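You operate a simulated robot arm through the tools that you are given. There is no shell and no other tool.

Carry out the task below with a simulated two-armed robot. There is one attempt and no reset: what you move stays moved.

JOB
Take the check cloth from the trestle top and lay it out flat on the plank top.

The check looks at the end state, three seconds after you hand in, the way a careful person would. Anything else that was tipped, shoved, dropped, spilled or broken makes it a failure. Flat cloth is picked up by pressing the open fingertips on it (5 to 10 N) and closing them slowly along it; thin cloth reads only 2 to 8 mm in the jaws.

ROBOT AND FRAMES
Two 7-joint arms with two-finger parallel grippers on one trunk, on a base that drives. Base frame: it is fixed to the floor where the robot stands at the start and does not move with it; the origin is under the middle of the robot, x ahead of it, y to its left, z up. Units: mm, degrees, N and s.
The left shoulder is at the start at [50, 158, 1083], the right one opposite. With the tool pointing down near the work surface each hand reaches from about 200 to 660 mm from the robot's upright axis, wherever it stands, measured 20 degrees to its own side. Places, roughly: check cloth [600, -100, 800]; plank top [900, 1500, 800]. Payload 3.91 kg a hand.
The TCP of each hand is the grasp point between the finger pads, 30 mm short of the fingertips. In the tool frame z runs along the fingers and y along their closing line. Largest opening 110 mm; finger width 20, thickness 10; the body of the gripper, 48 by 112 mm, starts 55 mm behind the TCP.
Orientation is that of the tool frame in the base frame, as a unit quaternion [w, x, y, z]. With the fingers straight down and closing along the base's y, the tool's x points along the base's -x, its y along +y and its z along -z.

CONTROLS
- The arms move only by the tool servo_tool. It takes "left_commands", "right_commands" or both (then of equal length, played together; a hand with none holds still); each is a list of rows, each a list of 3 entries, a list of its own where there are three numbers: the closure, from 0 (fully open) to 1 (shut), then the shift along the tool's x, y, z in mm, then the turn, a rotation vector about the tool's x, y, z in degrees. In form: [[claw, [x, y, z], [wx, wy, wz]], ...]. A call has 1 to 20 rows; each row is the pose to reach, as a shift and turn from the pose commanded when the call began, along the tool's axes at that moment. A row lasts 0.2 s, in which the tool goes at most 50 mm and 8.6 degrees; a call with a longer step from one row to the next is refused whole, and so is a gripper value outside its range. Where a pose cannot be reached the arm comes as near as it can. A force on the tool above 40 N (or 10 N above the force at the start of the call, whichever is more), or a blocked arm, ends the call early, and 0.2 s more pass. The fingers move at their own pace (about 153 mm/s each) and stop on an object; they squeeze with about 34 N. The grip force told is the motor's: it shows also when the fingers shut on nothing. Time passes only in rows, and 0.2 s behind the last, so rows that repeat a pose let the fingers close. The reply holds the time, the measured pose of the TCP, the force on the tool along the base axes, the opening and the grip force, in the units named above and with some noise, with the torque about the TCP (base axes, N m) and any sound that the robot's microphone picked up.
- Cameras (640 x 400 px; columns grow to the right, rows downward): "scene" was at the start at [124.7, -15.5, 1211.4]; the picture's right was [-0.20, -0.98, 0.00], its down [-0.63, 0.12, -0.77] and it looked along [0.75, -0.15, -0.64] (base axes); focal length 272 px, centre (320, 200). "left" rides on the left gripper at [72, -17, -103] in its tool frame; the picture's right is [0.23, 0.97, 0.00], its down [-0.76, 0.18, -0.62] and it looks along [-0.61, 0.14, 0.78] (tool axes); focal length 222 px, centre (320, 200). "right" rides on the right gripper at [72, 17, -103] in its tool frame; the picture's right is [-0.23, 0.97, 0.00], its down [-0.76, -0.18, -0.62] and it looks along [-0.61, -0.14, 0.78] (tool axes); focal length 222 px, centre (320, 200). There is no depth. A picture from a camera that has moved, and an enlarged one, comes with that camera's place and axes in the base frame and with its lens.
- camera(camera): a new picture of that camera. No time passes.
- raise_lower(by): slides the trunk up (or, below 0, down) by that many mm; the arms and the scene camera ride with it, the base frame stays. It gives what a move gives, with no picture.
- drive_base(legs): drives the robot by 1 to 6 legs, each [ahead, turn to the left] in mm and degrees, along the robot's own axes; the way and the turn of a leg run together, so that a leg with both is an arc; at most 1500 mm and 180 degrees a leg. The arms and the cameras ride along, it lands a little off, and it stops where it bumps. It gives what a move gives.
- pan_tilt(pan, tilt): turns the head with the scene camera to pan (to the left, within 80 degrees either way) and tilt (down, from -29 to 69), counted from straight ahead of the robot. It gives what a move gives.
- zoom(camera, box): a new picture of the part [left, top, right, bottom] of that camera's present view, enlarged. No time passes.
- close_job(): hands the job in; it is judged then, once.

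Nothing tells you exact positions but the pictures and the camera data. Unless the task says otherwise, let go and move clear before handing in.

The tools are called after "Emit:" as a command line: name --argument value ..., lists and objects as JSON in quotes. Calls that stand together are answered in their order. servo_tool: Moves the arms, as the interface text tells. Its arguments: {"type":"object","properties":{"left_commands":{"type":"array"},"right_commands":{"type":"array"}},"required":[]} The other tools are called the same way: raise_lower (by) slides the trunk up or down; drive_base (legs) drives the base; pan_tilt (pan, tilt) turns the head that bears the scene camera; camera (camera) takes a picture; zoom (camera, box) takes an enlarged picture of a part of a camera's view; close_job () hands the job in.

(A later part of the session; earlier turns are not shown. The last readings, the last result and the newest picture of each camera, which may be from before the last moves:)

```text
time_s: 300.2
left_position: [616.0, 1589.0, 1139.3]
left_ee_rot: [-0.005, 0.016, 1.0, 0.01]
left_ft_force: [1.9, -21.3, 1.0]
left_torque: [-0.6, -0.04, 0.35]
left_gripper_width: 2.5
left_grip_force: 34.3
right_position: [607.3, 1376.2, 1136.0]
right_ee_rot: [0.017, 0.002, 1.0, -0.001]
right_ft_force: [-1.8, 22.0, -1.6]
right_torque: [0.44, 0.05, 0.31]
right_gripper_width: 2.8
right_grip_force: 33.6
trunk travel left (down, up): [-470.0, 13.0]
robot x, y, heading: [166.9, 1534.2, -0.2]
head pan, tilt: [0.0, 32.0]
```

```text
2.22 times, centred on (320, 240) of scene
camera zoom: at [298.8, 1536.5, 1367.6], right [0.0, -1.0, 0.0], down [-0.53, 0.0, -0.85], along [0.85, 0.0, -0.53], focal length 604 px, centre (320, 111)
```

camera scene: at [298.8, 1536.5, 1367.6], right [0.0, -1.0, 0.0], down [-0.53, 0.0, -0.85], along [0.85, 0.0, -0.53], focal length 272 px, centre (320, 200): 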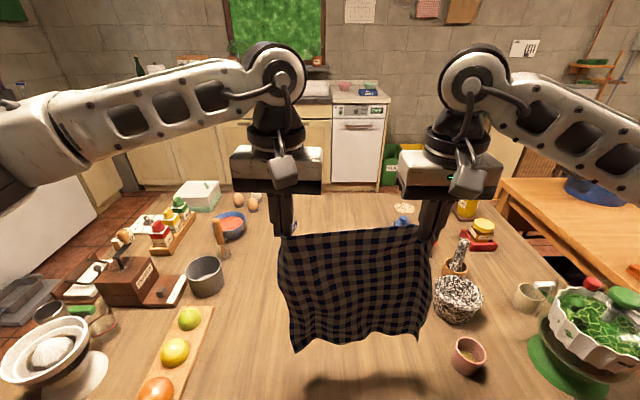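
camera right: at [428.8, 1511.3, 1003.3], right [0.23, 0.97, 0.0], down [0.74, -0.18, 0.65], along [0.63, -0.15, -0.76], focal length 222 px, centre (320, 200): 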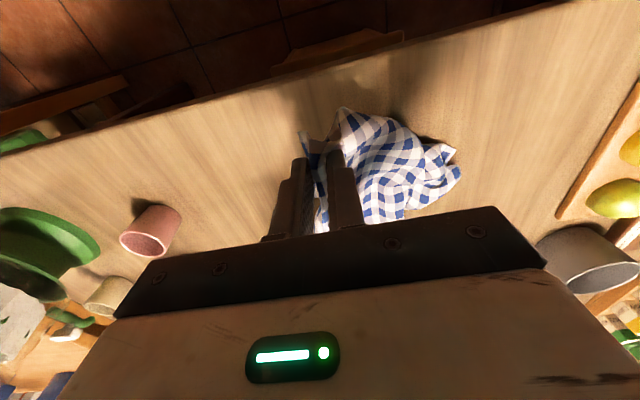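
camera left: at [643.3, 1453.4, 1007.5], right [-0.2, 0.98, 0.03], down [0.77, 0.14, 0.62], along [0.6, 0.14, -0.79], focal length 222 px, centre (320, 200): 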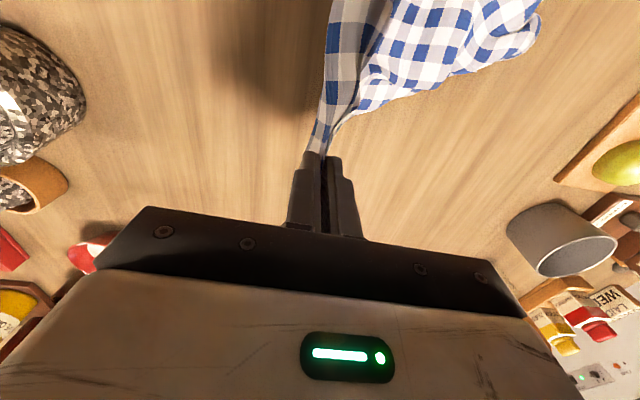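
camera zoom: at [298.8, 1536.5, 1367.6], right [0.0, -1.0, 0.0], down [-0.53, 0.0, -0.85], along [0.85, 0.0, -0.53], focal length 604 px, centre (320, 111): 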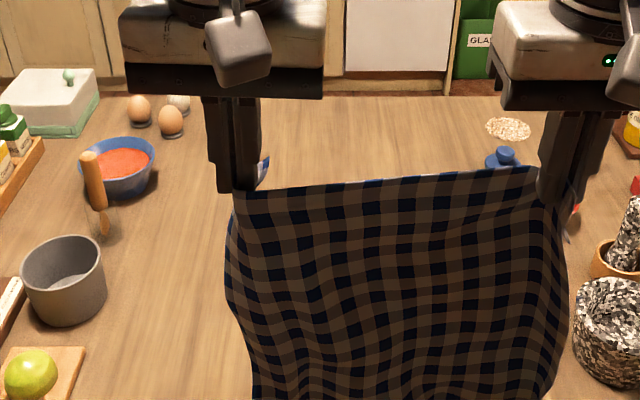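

Superb: the cloth now hangs as a clean flat rectangle from two corners. Ease the tension, carry it forward and slightly left above the clear area, and lower until the bottom edge nearly touches.

Emit:
servo_tool --left_commands '[[1, [0, -2, 0], [0, 0, 0]], [1, [-15, 0, 0], [0, 0, 0]], [1, [-40, 5, 0], [0, 0, 0]], [1, [-65, 11, 0], [0, 0, 0]], [1, [-90, 17, 0], [0, 0, 0]], [1, [-115, 23, 0], [0, 0, 0]], [1, [-140, 29, 0], [0, 0, 0]], [1, [-165, 35, 5], [0, 0, 0]], [1, [-187, 37, 12], [0, 0, 0]], [1, [-187, 37, 20], [0, 0, 0]], [1, [-187, 37, 25], [0, 0, 0]]]' --right_commands '[[1, [0, 2, 0], [0, 0, 0]], [1, [-20, 6, 0], [0, 0, 0]], [1, [-47, 11, 0], [0, 0, 0]], [1, [-73, 17, 0], [0, 0, 0]], [1, [-99, 23, 0], [0, 0, 0]], [1, [-124, 29, 0], [0, 0, 0]], [1, [-149, 35, 0], [0, 0, 0]], [1, [-174, 41, 3], [0, 0, 0]], [1, [-196, 43, 6], [0, 0, 0]], [1, [-196, 43, 14], [0, 0, 0]], [1, [-196, 43, 18], [0, 0, 0]]]'

Emit:
camera --camera "scene"

Emit:
camera --camera "right"

Emit:
camera --camera "left"

```text
time_s: 302.6
left_position: [783.3, 1627.6, 1110.9]
left_ee_rot: [-0.006, 0.018, 1.0, 0.011]
left_ft_force: [3.9, -21.6, 1.7]
left_torque: [-0.61, -0.05, 0.36]
left_gripper_width: 2.8
left_grip_force: 33.8
left hand out of reach, approached as far as the arm can: row 8, 9, 10, 11
right_position: [793.5, 1419.1, 1122.6]
right_ee_rot: [0.016, -0.001, 1.0, 0.0]
right_ft_force: [-4.5, 21.9, -2.4]
right_torque: [0.42, 0.1, 0.3]
right_gripper_width: 2.9
right_grip_force: 33.8
right hand out of reach, approached as far as the arm can: row 9, 10, 11
trunk travel left (down, up): [-470.0, 13.0]
robot x, y, heading: [166.2, 1533.3, -0.0]
head pan, tilt: [0.0, 32.0]
```

```text
taken
camera scene: at [298.3, 1536.6, 1367.7], right [0.0, -1.0, 0.0], down [-0.53, 0.0, -0.85], along [0.85, 0.0, -0.53], focal length 272 px, centre (320, 200)
```

scene: 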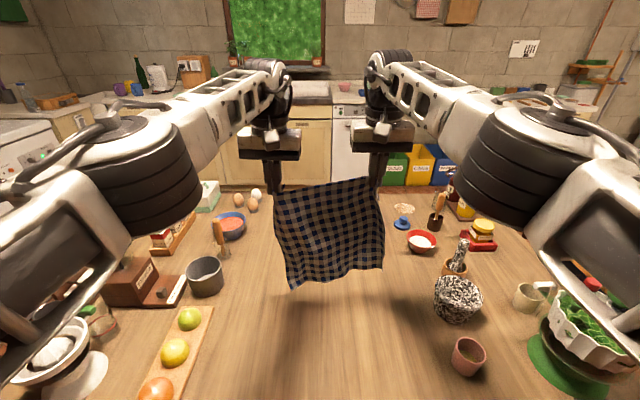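

```text
taken
camera right: at [719.2, 1435.3, 1223.8], right [0.23, 0.97, 0.01], down [0.74, -0.18, 0.65], along [0.63, -0.14, -0.76], focal length 222 px, centre (320, 200)
```

right: 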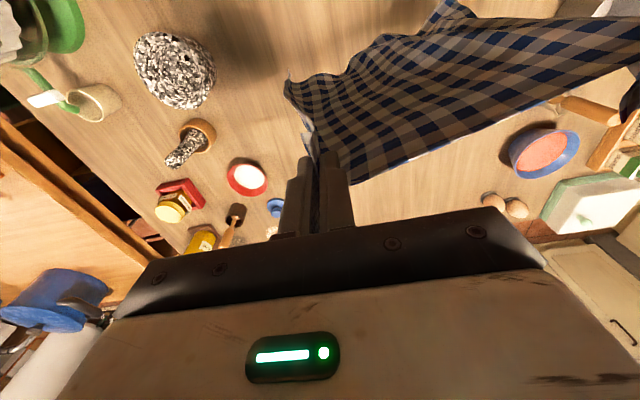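

```text
taken
camera left: at [709.6, 1611.1, 1214.8], right [-0.19, 0.98, 0.02], down [0.77, 0.14, 0.62], along [0.6, 0.14, -0.79], focal length 222 px, centre (320, 200)
```

left: 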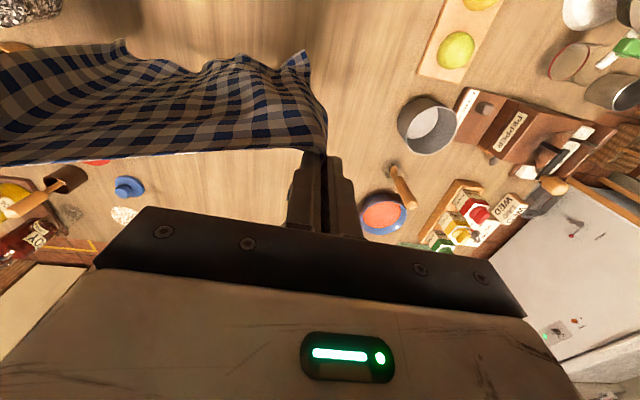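

The sheet hangs toward me from its top edge, so it should be laid near edge first with the hands moving forward. Bring the hands back toward me and up, easing the tension.

Emit:
servo_tool --left_commands '[[1, [30, -3, 0], [0, 0, 0]], [1, [60, -5, -5], [0, 0, 0]], [1, [90, -5, -15], [0, 0, 0]], [1, [120, -5, -27], [0, 0, 0]], [1, [150, -5, -40], [0, 0, 0]], [1, [180, -5, -55], [0, 0, 0]], [1, [210, -5, -70], [0, 0, 0]], [1, [240, -5, -88], [0, 0, 0]], [1, [265, -5, -105], [0, 0, 0]], [1, [283, -5, -114], [0, 0, 0]], [1, [283, -5, -114], [0, 0, 0]]]' --right_commands '[[1, [30, 3, 0], [0, 0, 0]], [1, [60, 5, -5], [0, 0, 0]], [1, [90, 5, -15], [0, 0, 0]], [1, [120, 5, -27], [0, 0, 0]], [1, [150, 5, -40], [0, 0, 0]], [1, [180, 5, -55], [0, 0, 0]], [1, [210, 5, -70], [0, 0, 0]], [1, [240, 5, -86], [0, 0, 0]], [1, [265, 5, -102], [0, 0, 0]], [1, [283, 5, -111], [0, 0, 0]], [1, [283, 5, -111], [0, 0, 0]]]'

```text
time_s: 302.9
left_position: [782.0, 1618.0, 1112.5]
left_ee_rot: [-0.006, 0.024, 1.0, 0.004]
left_ft_force: [2.7, -13.5, 1.5]
left_torque: [-0.34, -0.03, 0.27]
left_gripper_width: 2.5
left_grip_force: 33.8
left hand out of reach, approached as far as the arm can: row 1
right_position: [787.3, 1410.1, 1120.0]
right_ee_rot: [0.007, 0.027, 0.999, 0.014]
right_ft_force: [-2.7, 13.4, -1.7]
right_torque: [0.24, -0.01, 0.19]
right_gripper_width: 2.8
right_grip_force: 34.0
trunk travel left (down, up): [-470.0, 13.0]
robot x, y, heading: [165.2, 1533.2, -0.3]
head pan, tilt: [0.0, 32.0]
stopped in row 1 (right hand): the force on the tool passed its limit at 43 N (the readings are from after the stop); the commanded pose is now the measured one
```

Tension spiked as one hand moved first; relax first, then come back together.

Emit:
servo_tool --left_commands '[[1, [0, -3, 0], [0, 0, 0]], [1, [0, -5, 0], [0, 0, 0]], [1, [10, -6, 0], [0, 0, 0]], [1, [25, -6, 0], [0, 0, 0]], [1, [45, -6, -5], [0, 0, 0]], [1, [65, -6, -10], [0, 0, 0]], [1, [85, -6, -20], [0, 0, 0]], [1, [105, -6, -30], [0, 0, 0]], [1, [125, -6, -40], [0, 0, 0]], [1, [145, -6, -50], [0, 0, 0]], [1, [165, -6, -60], [0, 0, 0]], [1, [185, -6, -75], [0, 0, 0]], [1, [205, -6, -90], [0, 0, 0]], [1, [225, -6, -105], [0, 0, 0]], [1, [245, -6, -115], [0, 0, 0]], [1, [262, -6, -118], [0, 0, 0]], [1, [262, -6, -118], [0, 0, 0]]]' --right_commands '[[1, [0, 3, 0], [0, 0, 0]], [1, [0, 5, 0], [0, 0, 0]], [1, [12, 6, 0], [0, 0, 0]], [1, [28, 6, 0], [0, 0, 0]], [1, [48, 6, -3], [0, 0, 0]], [1, [70, 6, -6], [0, 0, 0]], [1, [90, 6, -14], [0, 0, 0]], [1, [110, 6, -24], [0, 0, 0]], [1, [130, 6, -34], [0, 0, 0]], [1, [150, 6, -44], [0, 0, 0]], [1, [170, 6, -54], [0, 0, 0]], [1, [190, 6, -68], [0, 0, 0]], [1, [210, 6, -83], [0, 0, 0]], [1, [230, 6, -98], [0, 0, 0]], [1, [250, 6, -108], [0, 0, 0]], [1, [267, 6, -111], [0, 0, 0]], [1, [267, 6, -111], [0, 0, 0]]]'

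Emit:
camera --camera "scene"

```text
time_s: 306.5
left_position: [522.1, 1627.3, 1231.2]
left_ee_rot: [-0.005, 0.021, 1.0, 0.005]
left_ft_force: [1.0, -1.2, 0.0]
left_torque: [-0.01, 0.01, 0.02]
left_gripper_width: 2.5
left_grip_force: 33.9
left hand out of reach, approached as far as the arm can: row 3
right_position: [520.2, 1428.5, 1226.8]
right_ee_rot: [0.009, 0.031, 0.999, 0.01]
right_ft_force: [-0.4, 0.8, -0.1]
right_torque: [-0.02, 0.0, 0.03]
right_gripper_width: 2.7
right_grip_force: 34.0
trunk travel left (down, up): [-470.0, 13.0]
robot x, y, heading: [164.8, 1536.1, -0.4]
head pan, tilt: [0.0, 32.0]
```

```text
taken
camera scene: at [299.0, 1536.5, 1367.6], right [0.0, -1.0, 0.0], down [-0.53, 0.0, -0.85], along [0.85, 0.0, -0.53], focal length 272 px, centre (320, 200)
```

scene: 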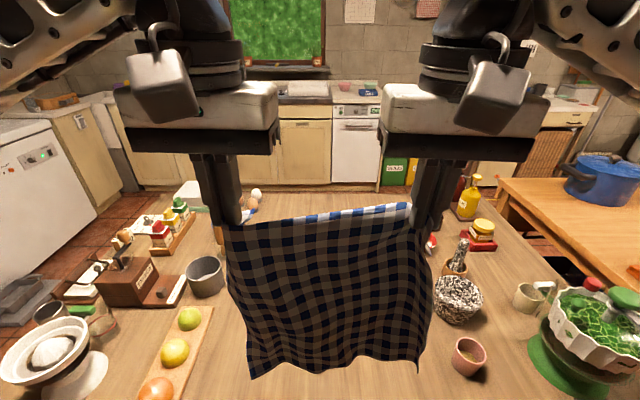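

Good, slack tension and a clean hang. Lower the trunk 115 mm, bringing the bottom edge just above the table.

Emit:
raise_lower --by -115

Emit:
pan_tilt --pan 0 --tilt 45

Emit:
camera --camera "scene"

Emit:
camera --camera "right"

Emit:
camera --camera "left"

```text
time_s: 308.0
left_position: [522.1, 1627.6, 1116.1]
left_ee_rot: [-0.005, 0.021, 1.0, 0.005]
left_ft_force: [-0.1, -1.3, 0.5]
left_torque: [-0.01, -0.04, 0.04]
left_gripper_width: 2.6
left_grip_force: 33.9
right_position: [520.1, 1429.6, 1113.0]
right_ee_rot: [0.008, 0.031, 0.999, 0.01]
right_ft_force: [-0.6, 1.1, 0.2]
right_torque: [-0.03, 0.01, 0.04]
right_gripper_width: 2.8
right_grip_force: 34.2
trunk travel left (down, up): [-355.0, 128.0]
robot x, y, heading: [167.1, 1534.9, -0.3]
head pan, tilt: [0.0, 32.0]
```

```text
time_s: 308.7
left_position: [520.5, 1628.5, 1114.5]
left_ee_rot: [-0.005, 0.021, 1.0, 0.005]
left_ft_force: [0.4, -1.5, -0.2]
left_torque: [-0.01, -0.01, 0.07]
left_gripper_width: 2.5
left_grip_force: 34.1
right_position: [520.7, 1428.1, 1113.4]
right_ee_rot: [0.008, 0.031, 0.999, 0.01]
right_ft_force: [-0.1, 1.0, -0.3]
right_torque: [0.01, -0.01, 0.06]
right_gripper_width: 2.7
right_grip_force: 34.3
trunk travel left (down, up): [-355.0, 128.0]
robot x, y, heading: [167.8, 1530.8, -0.3]
head pan, tilt: [0.0, 45.0]
```

```text
taken
camera scene: at [290.6, 1536.6, 1233.2], right [0.0, -1.0, 0.0], down [-0.71, 0.0, -0.71], along [0.71, 0.0, -0.71], focal length 272 px, centre (320, 200)
```

scene: 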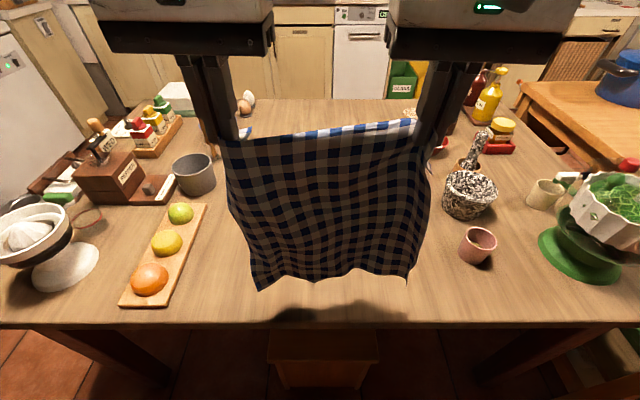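

```text
taken
camera right: at [448.6, 1447.7, 1214.4], right [0.29, 0.96, 0.02], down [0.74, -0.24, 0.63], along [0.61, -0.16, -0.78], focal length 222 px, centre (320, 200)
```

right: 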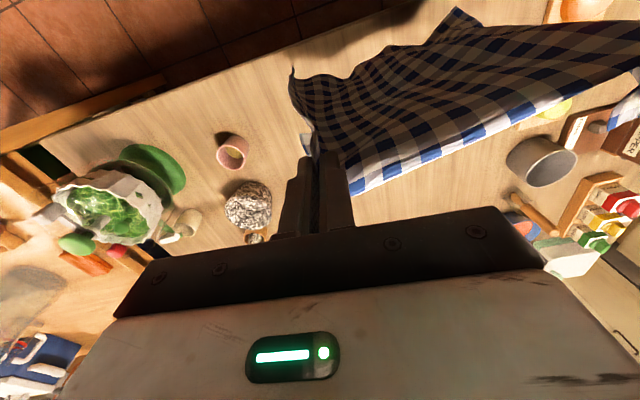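

```text
taken
camera left: at [447.9, 1613.1, 1219.8], right [-0.19, 0.98, 0.01], down [0.78, 0.14, 0.62], along [0.6, 0.12, -0.79], focal length 222 px, centre (320, 200)
```

left: 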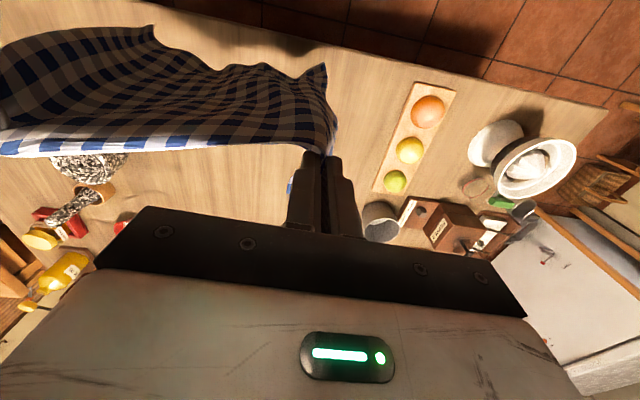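

Lower to first contact and start moving forward.

Emit:
servo_tool --left_commands '[[1, [0, 0, 12], [0, 0, 0]], [1, [0, 0, 24], [0, 0, 0]], [1, [0, 0, 36], [0, 0, 0]], [1, [-4, 0, 46], [0, 0, 0]], [1, [-12, 0, 56], [0, 0, 0]], [1, [-24, 0, 66], [0, 0, 0]], [1, [-38, 0, 77], [0, 0, 0]], [1, [-54, 0, 90], [0, 0, 0]], [1, [-70, 0, 104], [0, 0, 0]], [1, [-88, 0, 120], [0, 0, 0]], [1, [-88, 0, 120], [0, 0, 0]]]' --right_commands '[[1, [0, 0, 12], [0, 0, 0]], [1, [0, 0, 24], [0, 0, 0]], [1, [0, 0, 36], [0, 0, 0]], [1, [-4, 0, 46], [0, 0, 0]], [1, [-12, 0, 56], [0, 0, 0]], [1, [-24, 0, 66], [0, 0, 0]], [1, [-38, 0, 77], [0, 0, 0]], [1, [-54, 0, 90], [0, 0, 0]], [1, [-70, 0, 104], [0, 0, 0]], [1, [-88, 0, 120], [0, 0, 0]], [1, [-88, 0, 120], [0, 0, 0]]]'

Emit:
camera --camera "scene"

Emit:
camera --camera "right"

Emit:
camera --camera "left"

```text
time_s: 311.1
left_position: [607.8, 1626.3, 993.3]
left_ee_rot: [-0.005, 0.023, 1.0, 0.004]
left_ft_force: [0.6, -2.5, -0.2]
left_torque: [-0.08, -0.02, 0.06]
left_gripper_width: 2.5
left_grip_force: 34.4
right_position: [611.2, 1426.7, 993.2]
right_ee_rot: [0.008, 0.029, 0.999, 0.011]
right_ft_force: [-1.4, 2.7, -0.7]
right_torque: [0.04, 0.01, 0.05]
right_gripper_width: 2.9
right_grip_force: 34.1
trunk travel left (down, up): [-355.0, 128.0]
robot x, y, heading: [167.3, 1535.6, -0.1]
head pan, tilt: [0.0, 45.0]
```

```text
taken
camera scene: at [290.5, 1536.6, 1233.2], right [0.0, -1.0, 0.0], down [-0.71, 0.0, -0.71], along [0.71, 0.0, -0.71], focal length 272 px, centre (320, 200)
```

scene: 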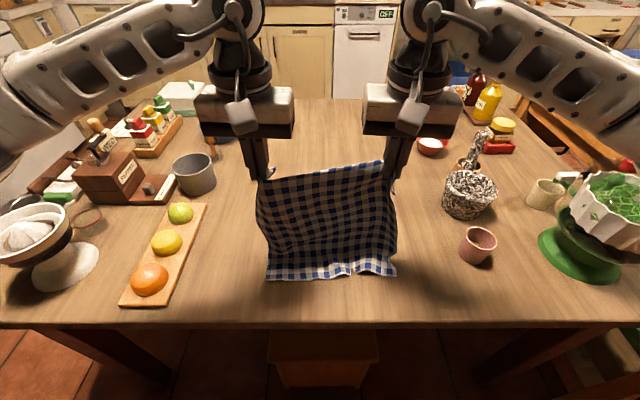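

```text
taken
camera right: at [539.5, 1443.7, 1095.5], right [0.29, 0.96, 0.02], down [0.74, -0.24, 0.63], along [0.61, -0.16, -0.78], focal length 222 px, centre (320, 200)
```

right: 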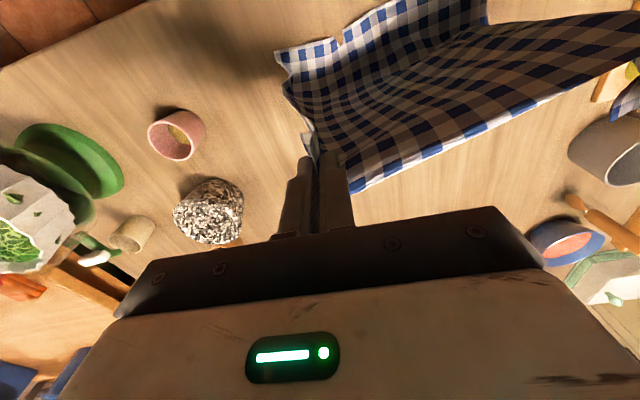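

```text
taken
camera left: at [534.0, 1610.3, 1097.7], right [-0.19, 0.98, 0.01], down [0.77, 0.14, 0.62], along [0.6, 0.12, -0.79], focal length 222 px, centre (320, 200)
```

left: 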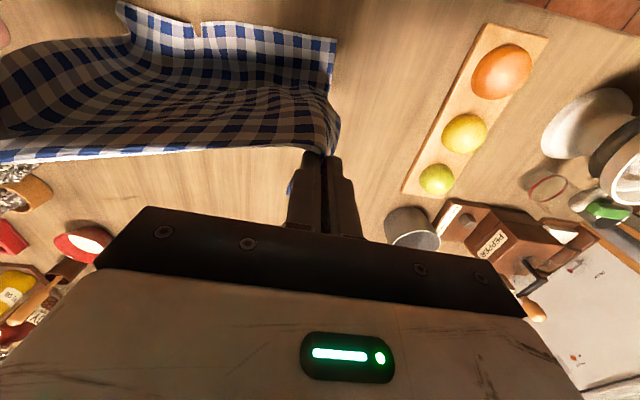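

Laying beautifully, but it landed a bit far for my reach. Lift slightly, bring it back 60 mm, and resume.

Emit:
servo_tool --left_commands '[[1, [5, 0, -15], [0, 0, 0]], [1, [15, 0, -35], [0, 0, 0]], [1, [35, 0, -55], [0, 0, 0]], [1, [60, 0, -72], [0, 0, 0]], [1, [85, 0, -85], [0, 0, 0]], [1, [110, 0, -92], [0, 0, 0]], [1, [125, 0, -92], [0, 0, 0]], [1, [125, 0, -92], [0, 0, 0]], [1, [125, 0, -80], [0, 0, 0]], [1, [125, 0, -68], [0, 0, 0]], [1, [123, 0, -58], [0, 0, 0]], [1, [117, 0, -48], [0, 0, 0]], [1, [108, 0, -38], [0, 0, 0]], [1, [97, 0, -28], [0, 0, 0]], [1, [85, 0, -18], [0, 0, 0]], [1, [72, 0, -6], [0, 0, 0]], [1, [58, 0, 7], [0, 0, 0]], [1, [58, 0, 7], [0, 0, 0]]]' --right_commands '[[1, [5, 0, -15], [0, 0, 0]], [1, [15, 0, -35], [0, 0, 0]], [1, [35, 0, -55], [0, 0, 0]], [1, [60, 0, -72], [0, 0, 0]], [1, [85, 0, -85], [0, 0, 0]], [1, [110, 0, -92], [0, 0, 0]], [1, [125, 0, -92], [0, 0, 0]], [1, [125, 0, -92], [0, 0, 0]], [1, [125, 0, -80], [0, 0, 0]], [1, [125, 0, -68], [0, 0, 0]], [1, [123, 0, -58], [0, 0, 0]], [1, [117, 0, -48], [0, 0, 0]], [1, [108, 0, -38], [0, 0, 0]], [1, [97, 0, -28], [0, 0, 0]], [1, [85, 0, -18], [0, 0, 0]], [1, [72, 0, -6], [0, 0, 0]], [1, [58, 0, 7], [0, 0, 0]], [1, [58, 0, 7], [0, 0, 0]]]'

Emit:
camera --camera "scene"

Emit:
camera --camera "left"

```text
time_s: 314.9
left_position: [551.5, 1628.1, 987.4]
left_ee_rot: [-0.004, 0.021, 1.0, 0.005]
left_ft_force: [0.2, -1.5, 0.0]
left_torque: [-0.02, 0.0, 0.04]
left_gripper_width: 2.5
left_grip_force: 33.8
right_position: [553.4, 1431.0, 985.0]
right_ee_rot: [0.008, 0.03, 0.999, 0.01]
right_ft_force: [-0.3, 0.5, -0.4]
right_torque: [0.0, 0.03, 0.03]
right_gripper_width: 2.8
right_grip_force: 33.8
trunk travel left (down, up): [-355.0, 128.0]
robot x, y, heading: [167.0, 1539.8, -0.1]
head pan, tilt: [0.0, 45.0]
```

```text
taken
camera scene: at [290.5, 1536.6, 1233.1], right [0.0, -1.0, 0.0], down [-0.71, 0.0, -0.71], along [0.71, 0.0, -0.71], focal length 272 px, centre (320, 200)
```

scene: 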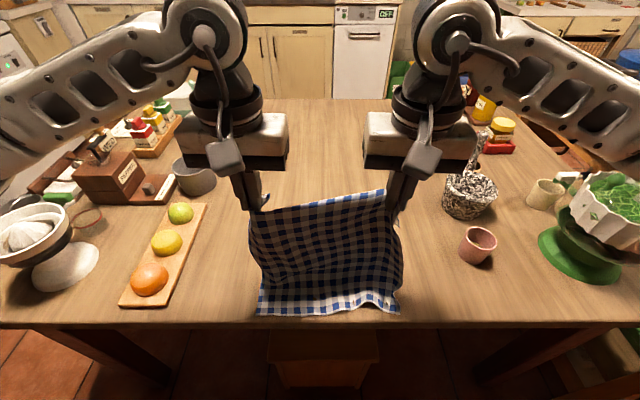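

```text
taken
camera left: at [477.9, 1613.7, 1091.5], right [-0.19, 0.98, 0.01], down [0.78, 0.14, 0.62], along [0.6, 0.12, -0.79], focal length 222 px, centre (320, 200)
```

left: 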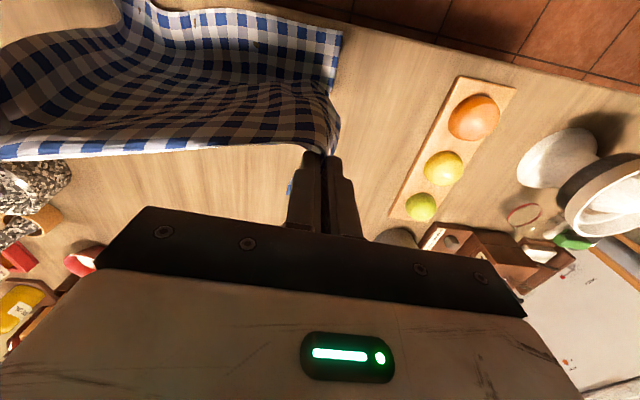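

Near edge is now at x≈489, just right. Continue forward and down in an arc.

Emit:
servo_tool --left_commands '[[1, [-15, 0, 4], [0, 0, 0]], [1, [-30, 0, 9], [0, 0, 0]], [1, [-45, 0, 16], [0, 0, 0]], [1, [-60, 0, 26], [0, 0, 0]], [1, [-75, 0, 37], [0, 0, 0]], [1, [-90, 0, 49], [0, 0, 0]], [1, [-104, 0, 62], [0, 0, 0]], [1, [-118, 0, 76], [0, 0, 0]], [1, [-132, 0, 90], [0, 0, 0]], [1, [-145, 0, 104], [0, 0, 0]], [1, [-158, 0, 118], [0, 0, 0]], [1, [-170, 0, 132], [0, 0, 0]], [1, [-170, 0, 132], [0, 0, 0]]]' --right_commands '[[1, [-15, 0, 4], [0, 0, 0]], [1, [-30, 0, 9], [0, 0, 0]], [1, [-45, 0, 16], [0, 0, 0]], [1, [-60, 0, 26], [0, 0, 0]], [1, [-75, 0, 37], [0, 0, 0]], [1, [-90, 0, 49], [0, 0, 0]], [1, [-104, 0, 62], [0, 0, 0]], [1, [-118, 0, 76], [0, 0, 0]], [1, [-132, 0, 90], [0, 0, 0]], [1, [-145, 0, 104], [0, 0, 0]], [1, [-158, 0, 118], [0, 0, 0]], [1, [-170, 0, 132], [0, 0, 0]], [1, [-170, 0, 132], [0, 0, 0]]]'

Emit:
camera --camera "scene"

Emit:
camera --camera "left"

Emit:
camera --camera "right"

```text
time_s: 317.7
left_position: [719.8, 1622.5, 854.0]
left_ee_rot: [-0.006, 0.021, 1.0, 0.004]
left_ft_force: [0.6, -2.8, 0.3]
left_torque: [-0.06, -0.01, 0.06]
left_gripper_width: 2.6
left_grip_force: 34.0
right_position: [724.7, 1421.3, 854.6]
right_ee_rot: [0.009, 0.031, 0.999, 0.011]
right_ft_force: [-0.3, 2.5, 0.5]
right_torque: [0.06, -0.01, 0.02]
right_gripper_width: 2.4
right_grip_force: 33.7
trunk travel left (down, up): [-355.0, 128.0]
robot x, y, heading: [170.8, 1538.4, -0.2]
head pan, tilt: [0.0, 45.0]
```

```text
taken
camera scene: at [290.5, 1536.6, 1233.2], right [0.0, -1.0, 0.0], down [-0.71, 0.0, -0.71], along [0.71, 0.0, -0.71], focal length 272 px, centre (320, 200)
```

scene: 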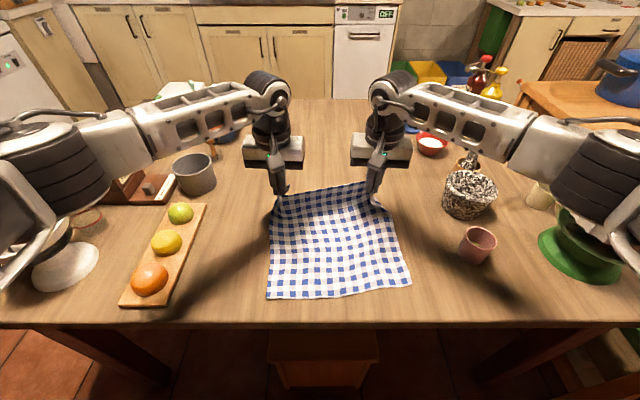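

```text
taken
camera left: at [645.8, 1606.7, 958.6], right [-0.19, 0.98, 0.01], down [0.78, 0.14, 0.62], along [0.6, 0.12, -0.79], focal length 222 px, centre (320, 200)
```

left: 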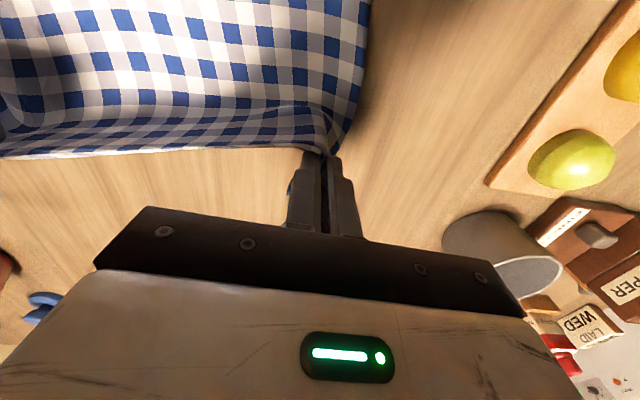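

```text
taken
camera right: at [653.0, 1439.5, 957.6], right [0.29, 0.96, 0.02], down [0.74, -0.24, 0.63], along [0.61, -0.16, -0.78], focal length 222 px, centre (320, 200)
```

right: 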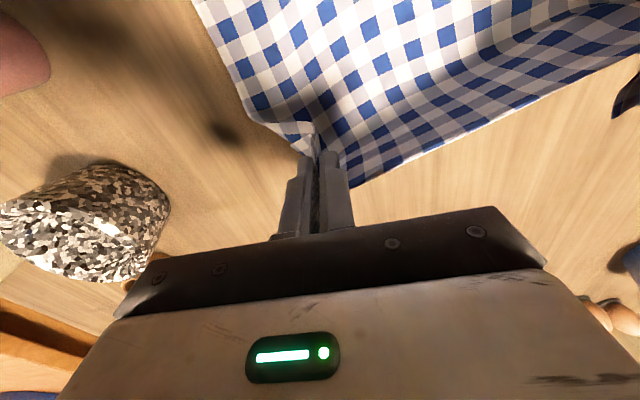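

Wonderful, it's lying flat and square. Lower the last part, still moving forward.

Emit:
servo_tool --left_commands '[[1, [-8, 0, 10], [0, 0, 0]], [1, [-16, 0, 20], [0, 0, 0]], [1, [-24, 0, 30], [0, 0, 0]], [1, [-32, 0, 40], [0, 0, 0]], [1, [-38, 0, 48], [0, 0, 0]], [1, [-44, 0, 55], [0, 0, 0]], [1, [-48, 0, 58], [0, 0, 0]], [1, [-48, 0, 58], [0, 0, 0]]]' --right_commands '[[1, [-8, 0, 10], [0, 0, 0]], [1, [-16, 0, 20], [0, 0, 0]], [1, [-24, 0, 30], [0, 0, 0]], [1, [-32, 0, 40], [0, 0, 0]], [1, [-38, 0, 48], [0, 0, 0]], [1, [-44, 0, 55], [0, 0, 0]], [1, [-48, 0, 58], [0, 0, 0]], [1, [-48, 0, 58], [0, 0, 0]]]'

Emit:
zoom --camera "scene" --box '[230, 160, 430, 310]'

Emit:
camera --camera "left"

Emit:
camera --camera "right"

```text
time_s: 319.5
left_position: [764.8, 1619.9, 796.1]
left_ee_rot: [-0.005, 0.022, 1.0, 0.004]
left_ft_force: [0.7, -2.5, 0.9]
left_torque: [-0.09, 0.04, 0.08]
left_gripper_width: 2.3
left_grip_force: 34.3
right_position: [773.1, 1418.7, 801.1]
right_ee_rot: [0.01, 0.03, 0.999, 0.01]
right_ft_force: [-2.0, 3.0, 6.6]
right_torque: [0.08, 0.0, 0.06]
right_gripper_width: 2.4
right_grip_force: 33.9
trunk travel left (down, up): [-355.0, 128.0]
robot x, y, heading: [167.3, 1535.6, 0.1]
head pan, tilt: [0.0, 45.0]
```

```text
2.67 times, centred on (330, 235) of scene
camera zoom: at [289.7, 1536.7, 1233.3], right [0.0, -1.0, 0.0], down [-0.71, 0.0, -0.71], along [0.71, 0.0, -0.71], focal length 725 px, centre (293, 107)
```

zoom: 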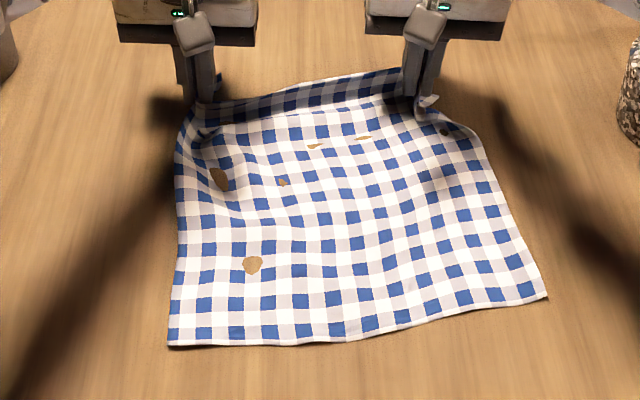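

```text
taken
camera left: at [691.7, 1605.5, 901.1], right [-0.19, 0.98, 0.01], down [0.77, 0.14, 0.62], along [0.6, 0.12, -0.79], focal length 222 px, centre (320, 200)
```

left: 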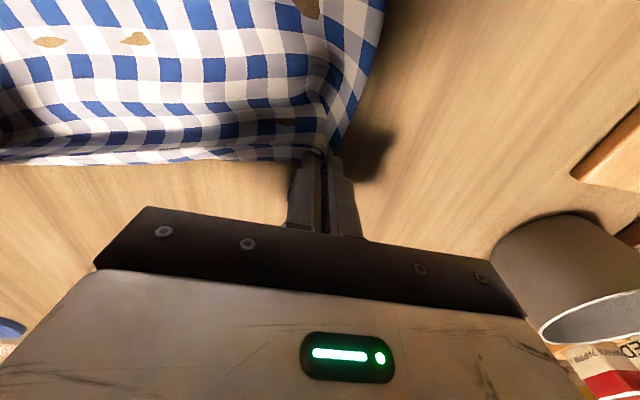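

```text
taken
camera right: at [700.2, 1438.6, 902.2], right [0.29, 0.96, 0.03], down [0.74, -0.24, 0.63], along [0.61, -0.16, -0.77], focal length 222 px, centre (320, 200)
```

right: 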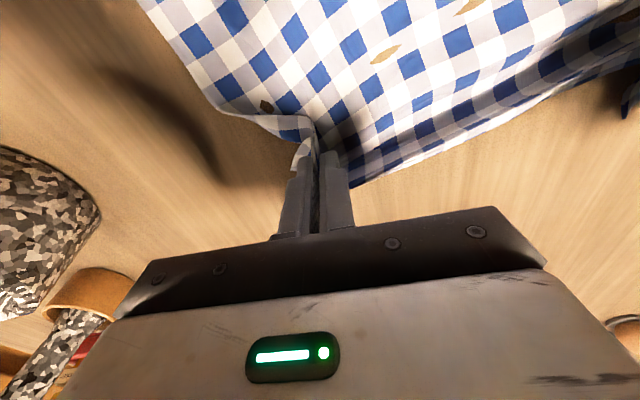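

Take up the slack by moving forward 8 mm, then open just a little and lift straight off.

Emit:
servo_tool --left_commands '[[1, [-4, 0, 1], [0, 0, 0]], [1, [-8, 0, 2], [0, 0, 0]], [0.95, [-8, 0, 2], [0, 0, 0]], [0.88, [-8, 0, 2], [0, 0, 0]], [0.8, [-8, 0, 2], [0, 0, 0]], [0.75, [-8, 0, 0], [0, 0, 0]], [0.75, [-8, 0, -15], [0, 0, 0]], [0.75, [-8, 0, -45], [0, 0, 0]], [0.75, [-5, 5, -85], [0, 0, 0]], [0.75, [10, 20, -115], [0, 0, 0]], [0.75, [35, 45, -130], [0, 0, 0]], [0.75, [60, 80, -140], [0, 0, 0]]]' --right_commands '[[1, [-4, 0, 0], [0, 0, 0]], [1, [-8, 0, 0], [0, 0, 0]], [0.95, [-8, 0, 0], [0, 0, 0]], [0.88, [-8, 0, 0], [0, 0, 0]], [0.8, [-8, 0, 0], [0, 0, 0]], [0.75, [-8, 0, -2], [0, 0, 0]], [0.75, [-8, 0, -15], [0, 0, 0]], [0.75, [-8, 0, -45], [0, 0, 0]], [0.75, [-5, -5, -85], [0, 0, 0]], [0.75, [10, -15, -115], [0, 0, 0]], [0.75, [40, -35, -130], [0, 0, 0]], [0.75, [75, -50, -140], [0, 0, 0]]]'

Emit:
zoom --camera "scene" --box '[230, 160, 430, 310]'

Emit:
camera --camera "left"

Emit:
camera --camera "right"

Emit:
camera --camera "scene"

```text
time_s: 322.1
left_position: [710.2, 1701.1, 938.6]
left_ee_rot: [-0.005, 0.021, 1.0, 0.005]
left_ft_force: [0.1, 0.1, 0.0]
left_torque: [0.02, 0.0, 0.01]
left_gripper_width: 27.6
left_grip_force: 0.0
right_position: [692.9, 1369.2, 937.7]
right_ee_rot: [0.007, 0.031, 0.999, 0.01]
right_ft_force: [0.1, -0.8, -0.1]
right_torque: [-0.01, -0.03, 0.02]
right_gripper_width: 27.4
right_grip_force: 0.0
trunk travel left (down, up): [-355.0, 128.0]
robot x, y, heading: [168.9, 1535.5, -0.2]
head pan, tilt: [0.0, 45.0]
```

```text
2.67 times, centred on (330, 235) of scene
camera zoom: at [289.9, 1536.8, 1233.3], right [0.0, -1.0, 0.0], down [-0.71, 0.0, -0.71], along [0.71, 0.0, -0.71], focal length 725 px, centre (293, 107)
```

zoom: 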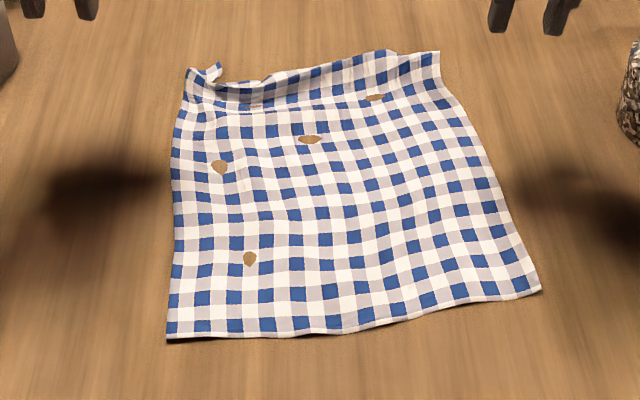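

```text
taken
camera left: at [635.9, 1686.2, 1043.3], right [-0.19, 0.98, 0.01], down [0.77, 0.14, 0.62], along [0.6, 0.12, -0.79], focal length 222 px, centre (320, 200)
```

left: 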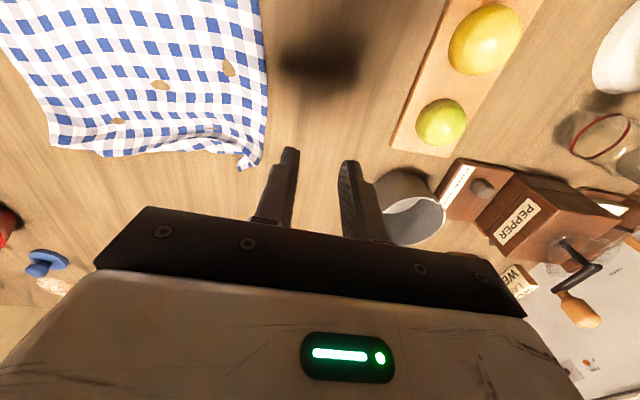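

```text
taken
camera right: at [620.9, 1388.9, 1040.1], right [0.29, 0.96, 0.02], down [0.74, -0.24, 0.63], along [0.61, -0.16, -0.77], focal length 222 px, centre (320, 200)
```

right: 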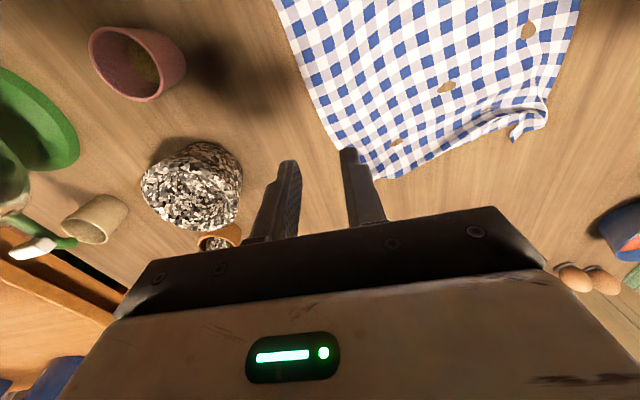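

```text
taken
camera scene: at [289.9, 1536.8, 1233.3], right [0.0, -1.0, 0.0], down [-0.71, 0.0, -0.71], along [0.71, 0.0, -0.71], focal length 272 px, centre (320, 200)
```

scene: 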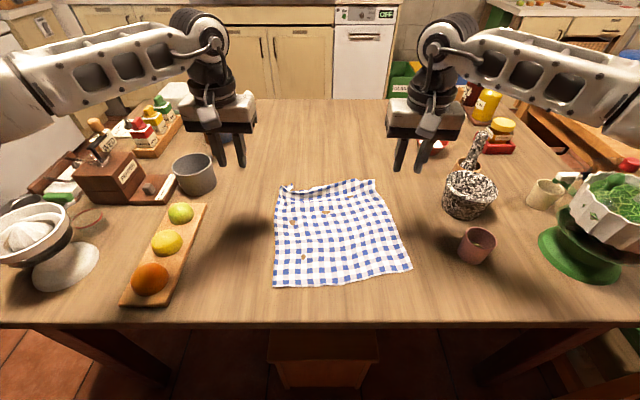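

Nearly perfect now. Let me zoom in on the far edge, where the small pinch creases are.

Emit:
zoom --camera "scene" --box '[260, 165, 400, 245]'

Emit:
zoom --camera "left" --box '[40, 60, 290, 200]'

Emit:
zoom --camera "right" --box '[320, 40, 600, 200]'

```text
4.57 times, centred on (330, 205) of scene
camera zoom: at [289.9, 1536.8, 1233.3], right [0.0, -1.0, 0.0], down [-0.71, 0.0, -0.71], along [0.71, 0.0, -0.71], focal length 1244 px, centre (274, 177)
```

zoom: 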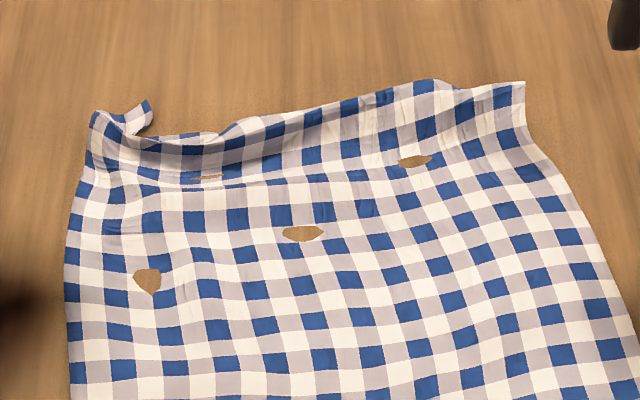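

```text
2.56 times, centred on (165, 130) of left
camera zoom: at [635.9, 1686.2, 1043.3], right [-0.19, 0.98, 0.01], down [0.77, 0.14, 0.62], along [0.6, 0.12, -0.79], focal length 569 px, centre (717, 379)
```

zoom: 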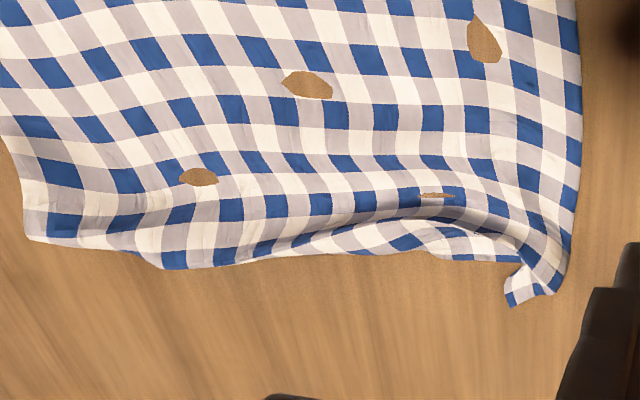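

```text
2.29 times, centred on (460, 120) of right
camera zoom: at [620.9, 1388.9, 1040.1], right [0.29, 0.96, 0.02], down [0.74, -0.24, 0.63], along [0.61, -0.16, -0.77], focal length 508 px, centre (0, 383)
```

zoom: 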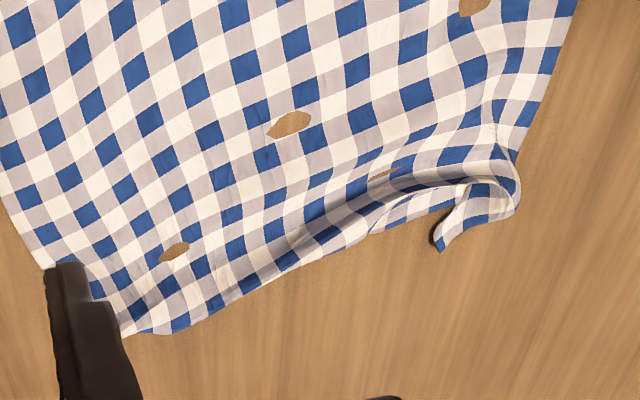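

Only a low lip stands along the far edge with the far-left corner curled. First draw the cloth back toward me by the near edge (also squaring it): place both hands near the near corners.

Emit:
servo_tool --left_commands '[[0.6, [25, -15, 0], [0, 0, 0]], [0.6, [55, -32, 0], [0, 0, 0]], [0.6, [85, -52, 5], [0, 0, 0]], [0.6, [115, -75, 15], [0, 0, 0]], [0.6, [145, -98, 30], [0, 0, 0]], [0.6, [158, -109, 55], [0, 0, 0]], [0.6, [158, -109, 85], [0, 0, 0]], [0.6, [158, -109, 115], [0, 0, 0]], [0.6, [158, -109, 138], [0, 0, 0]]]' --right_commands '[[0.6, [18, 3, 0], [0, 0, 0]], [0.6, [38, 7, 0], [0, 0, 0]], [0.6, [60, 12, 5], [0, 0, 0]], [0.6, [82, 17, 15], [0, 0, 0]], [0.6, [100, 22, 30], [0, 0, 0]], [0.6, [105, 25, 55], [0, 0, 0]], [0.6, [105, 25, 85], [0, 0, 0]], [0.6, [105, 25, 115], [0, 0, 0]], [0.6, [105, 25, 136], [0, 0, 0]]]'

Emit:
camera --camera "left"

Emit:
camera --camera "right"

```text
time_s: 324.1
left_position: [546.0, 1600.0, 798.8]
left_ee_rot: [-0.006, 0.021, 1.0, 0.004]
left_ft_force: [0.1, 0.4, 0.0]
left_torque: [0.02, 0.01, -0.01]
left_gripper_width: 43.9
left_grip_force: 0.1
right_position: [591.3, 1406.1, 799.2]
right_ee_rot: [0.008, 0.03, 0.999, 0.01]
right_ft_force: [0.0, -0.2, -0.3]
right_torque: [0.0, 0.0, 0.02]
right_gripper_width: 44.0
right_grip_force: 0.2
trunk travel left (down, up): [-355.0, 128.0]
robot x, y, heading: [166.3, 1534.4, -0.1]
head pan, tilt: [0.0, 45.0]
```

```text
taken
camera left: at [473.2, 1585.7, 903.1], right [-0.19, 0.98, 0.01], down [0.77, 0.14, 0.62], along [0.6, 0.12, -0.79], focal length 222 px, centre (320, 200)
```

left: 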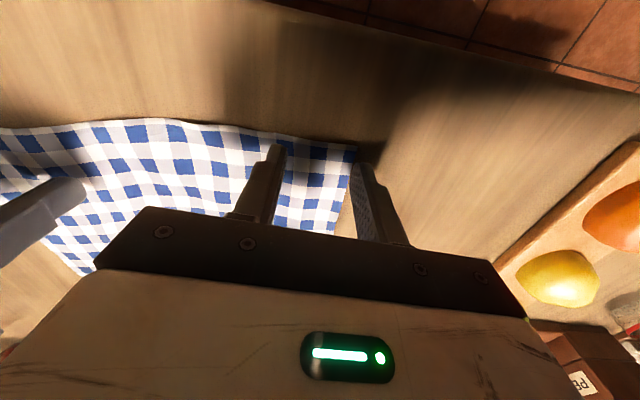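

```text
taken
camera right: at [519.7, 1424.6, 901.3], right [0.29, 0.96, 0.02], down [0.74, -0.24, 0.63], along [0.61, -0.16, -0.78], focal length 222 px, centre (320, 200)
```

right: 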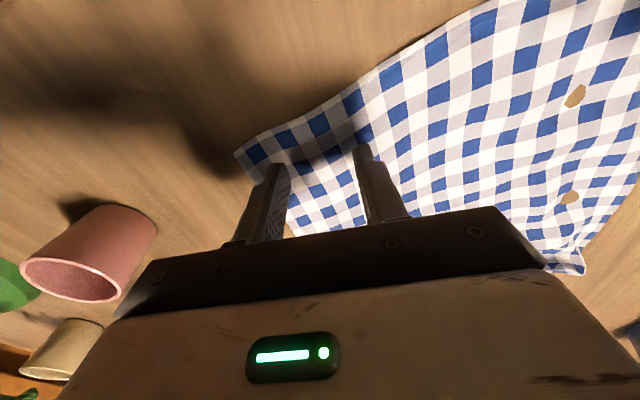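

Emit:
servo_tool --left_commands '[[0.6, [-4, -9, 2], [0, 0, 0]], [0.6, [-6, -18, 4], [0, 0, 0]], [0.6, [-6, -18, 6], [0, 0, 0]], [0.6, [-6, -18, 8], [0, 0, 0]], [0.6, [-6, -18, 8], [0, 0, 0]]]' --right_commands '[[0.6, [0, 0, 2], [0, 0, 0]], [0.6, [0, 0, 4], [0, 0, 0]], [0.6, [0, 0, 6], [0, 0, 0]], [0.6, [0, 0, 8], [0, 0, 0]], [0.6, [0, 0, 8], [0, 0, 0]]]'

```text
time_s: 325.3
left_position: [552.2, 1583.1, 792.5]
left_ee_rot: [-0.004, 0.021, 1.0, 0.005]
left_ft_force: [-0.8, -0.2, 2.5]
left_torque: [-0.07, 0.04, -0.01]
left_gripper_width: 43.5
left_grip_force: 0.0
right_position: [593.2, 1406.1, 791.9]
right_ee_rot: [0.008, 0.03, 0.999, 0.011]
right_ft_force: [0.0, -0.5, 1.8]
right_torque: [-0.09, 0.08, 0.03]
right_gripper_width: 44.0
right_grip_force: 0.0
trunk travel left (down, up): [-355.0, 128.0]
robot x, y, heading: [162.8, 1537.6, -0.3]
head pan, tilt: [0.0, 45.0]
```

Emit:
servo_tool --left_commands '[[0.6, [0, 0, 0.8], [0, 0, 0]], [0.6, [4, 0, 0.8], [0, 0, 0]], [0.6, [8, 0, 0.8], [0, 0, 0]], [0.6, [13, 0, 0.8], [0, 0, 0]], [0.6, [18, 0, 0.8], [0, 0, 0]], [0.6, [23, 0, 0.8], [0, 0, 0]], [0.6, [28, 0, 0.8], [0, 0, 0]], [0.6, [33, 0, 0.8], [0, 0, 0]], [0.6, [38, 0, 0.8], [0, 0, 0]]]' --right_commands '[[0.6, [0, 0, 0.8], [0, 0, 0]], [0.6, [8, 0, 0.7], [0, 0, 0]], [0.6, [16, -1, 0.6], [0, 0, 0]], [0.6, [25, -1, 0.5], [0, 0, 0]], [0.6, [34, -2, 0.4], [0, 0, 0]], [0.6, [43, -2, 0.2], [0, 0, 0]], [0.6, [52, -3, 0.1], [0, 0, 0]], [0.6, [61, -3, 0], [0, 0, 0]], [0.6, [70, -4, -0.1], [0, 0, 0]]]'

Emit:
zoom --camera "scene" --box '[230, 165, 430, 315]'

```text
time_s: 327.3
left_position: [512.7, 1585.0, 791.5]
left_ee_rot: [-0.005, 0.02, 1.0, 0.005]
left_ft_force: [0.0, -0.7, 1.5]
left_torque: [-0.05, -0.01, 0.02]
left_gripper_width: 44.1
left_grip_force: 0.3
right_position: [523.6, 1407.2, 791.7]
right_ee_rot: [0.011, 0.031, 0.999, 0.011]
right_ft_force: [5.9, -0.3, 24.7]
right_torque: [-0.77, 0.01, 0.13]
right_gripper_width: 43.7
right_grip_force: 0.0
trunk travel left (down, up): [-355.0, 128.0]
robot x, y, heading: [167.9, 1539.1, -0.3]
head pan, tilt: [0.0, 45.0]
```

```text
2.67 times, centred on (330, 240) of scene
camera zoom: at [289.6, 1537.2, 1233.4], right [0.0, -1.0, 0.0], down [-0.71, 0.0, -0.71], along [0.71, 0.0, -0.71], focal length 725 px, centre (293, 93)
```

zoom: 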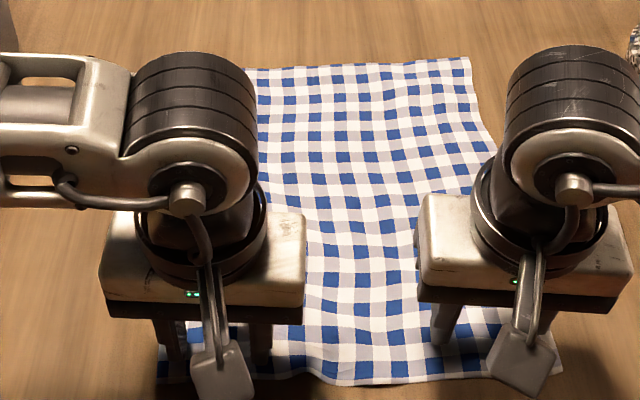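

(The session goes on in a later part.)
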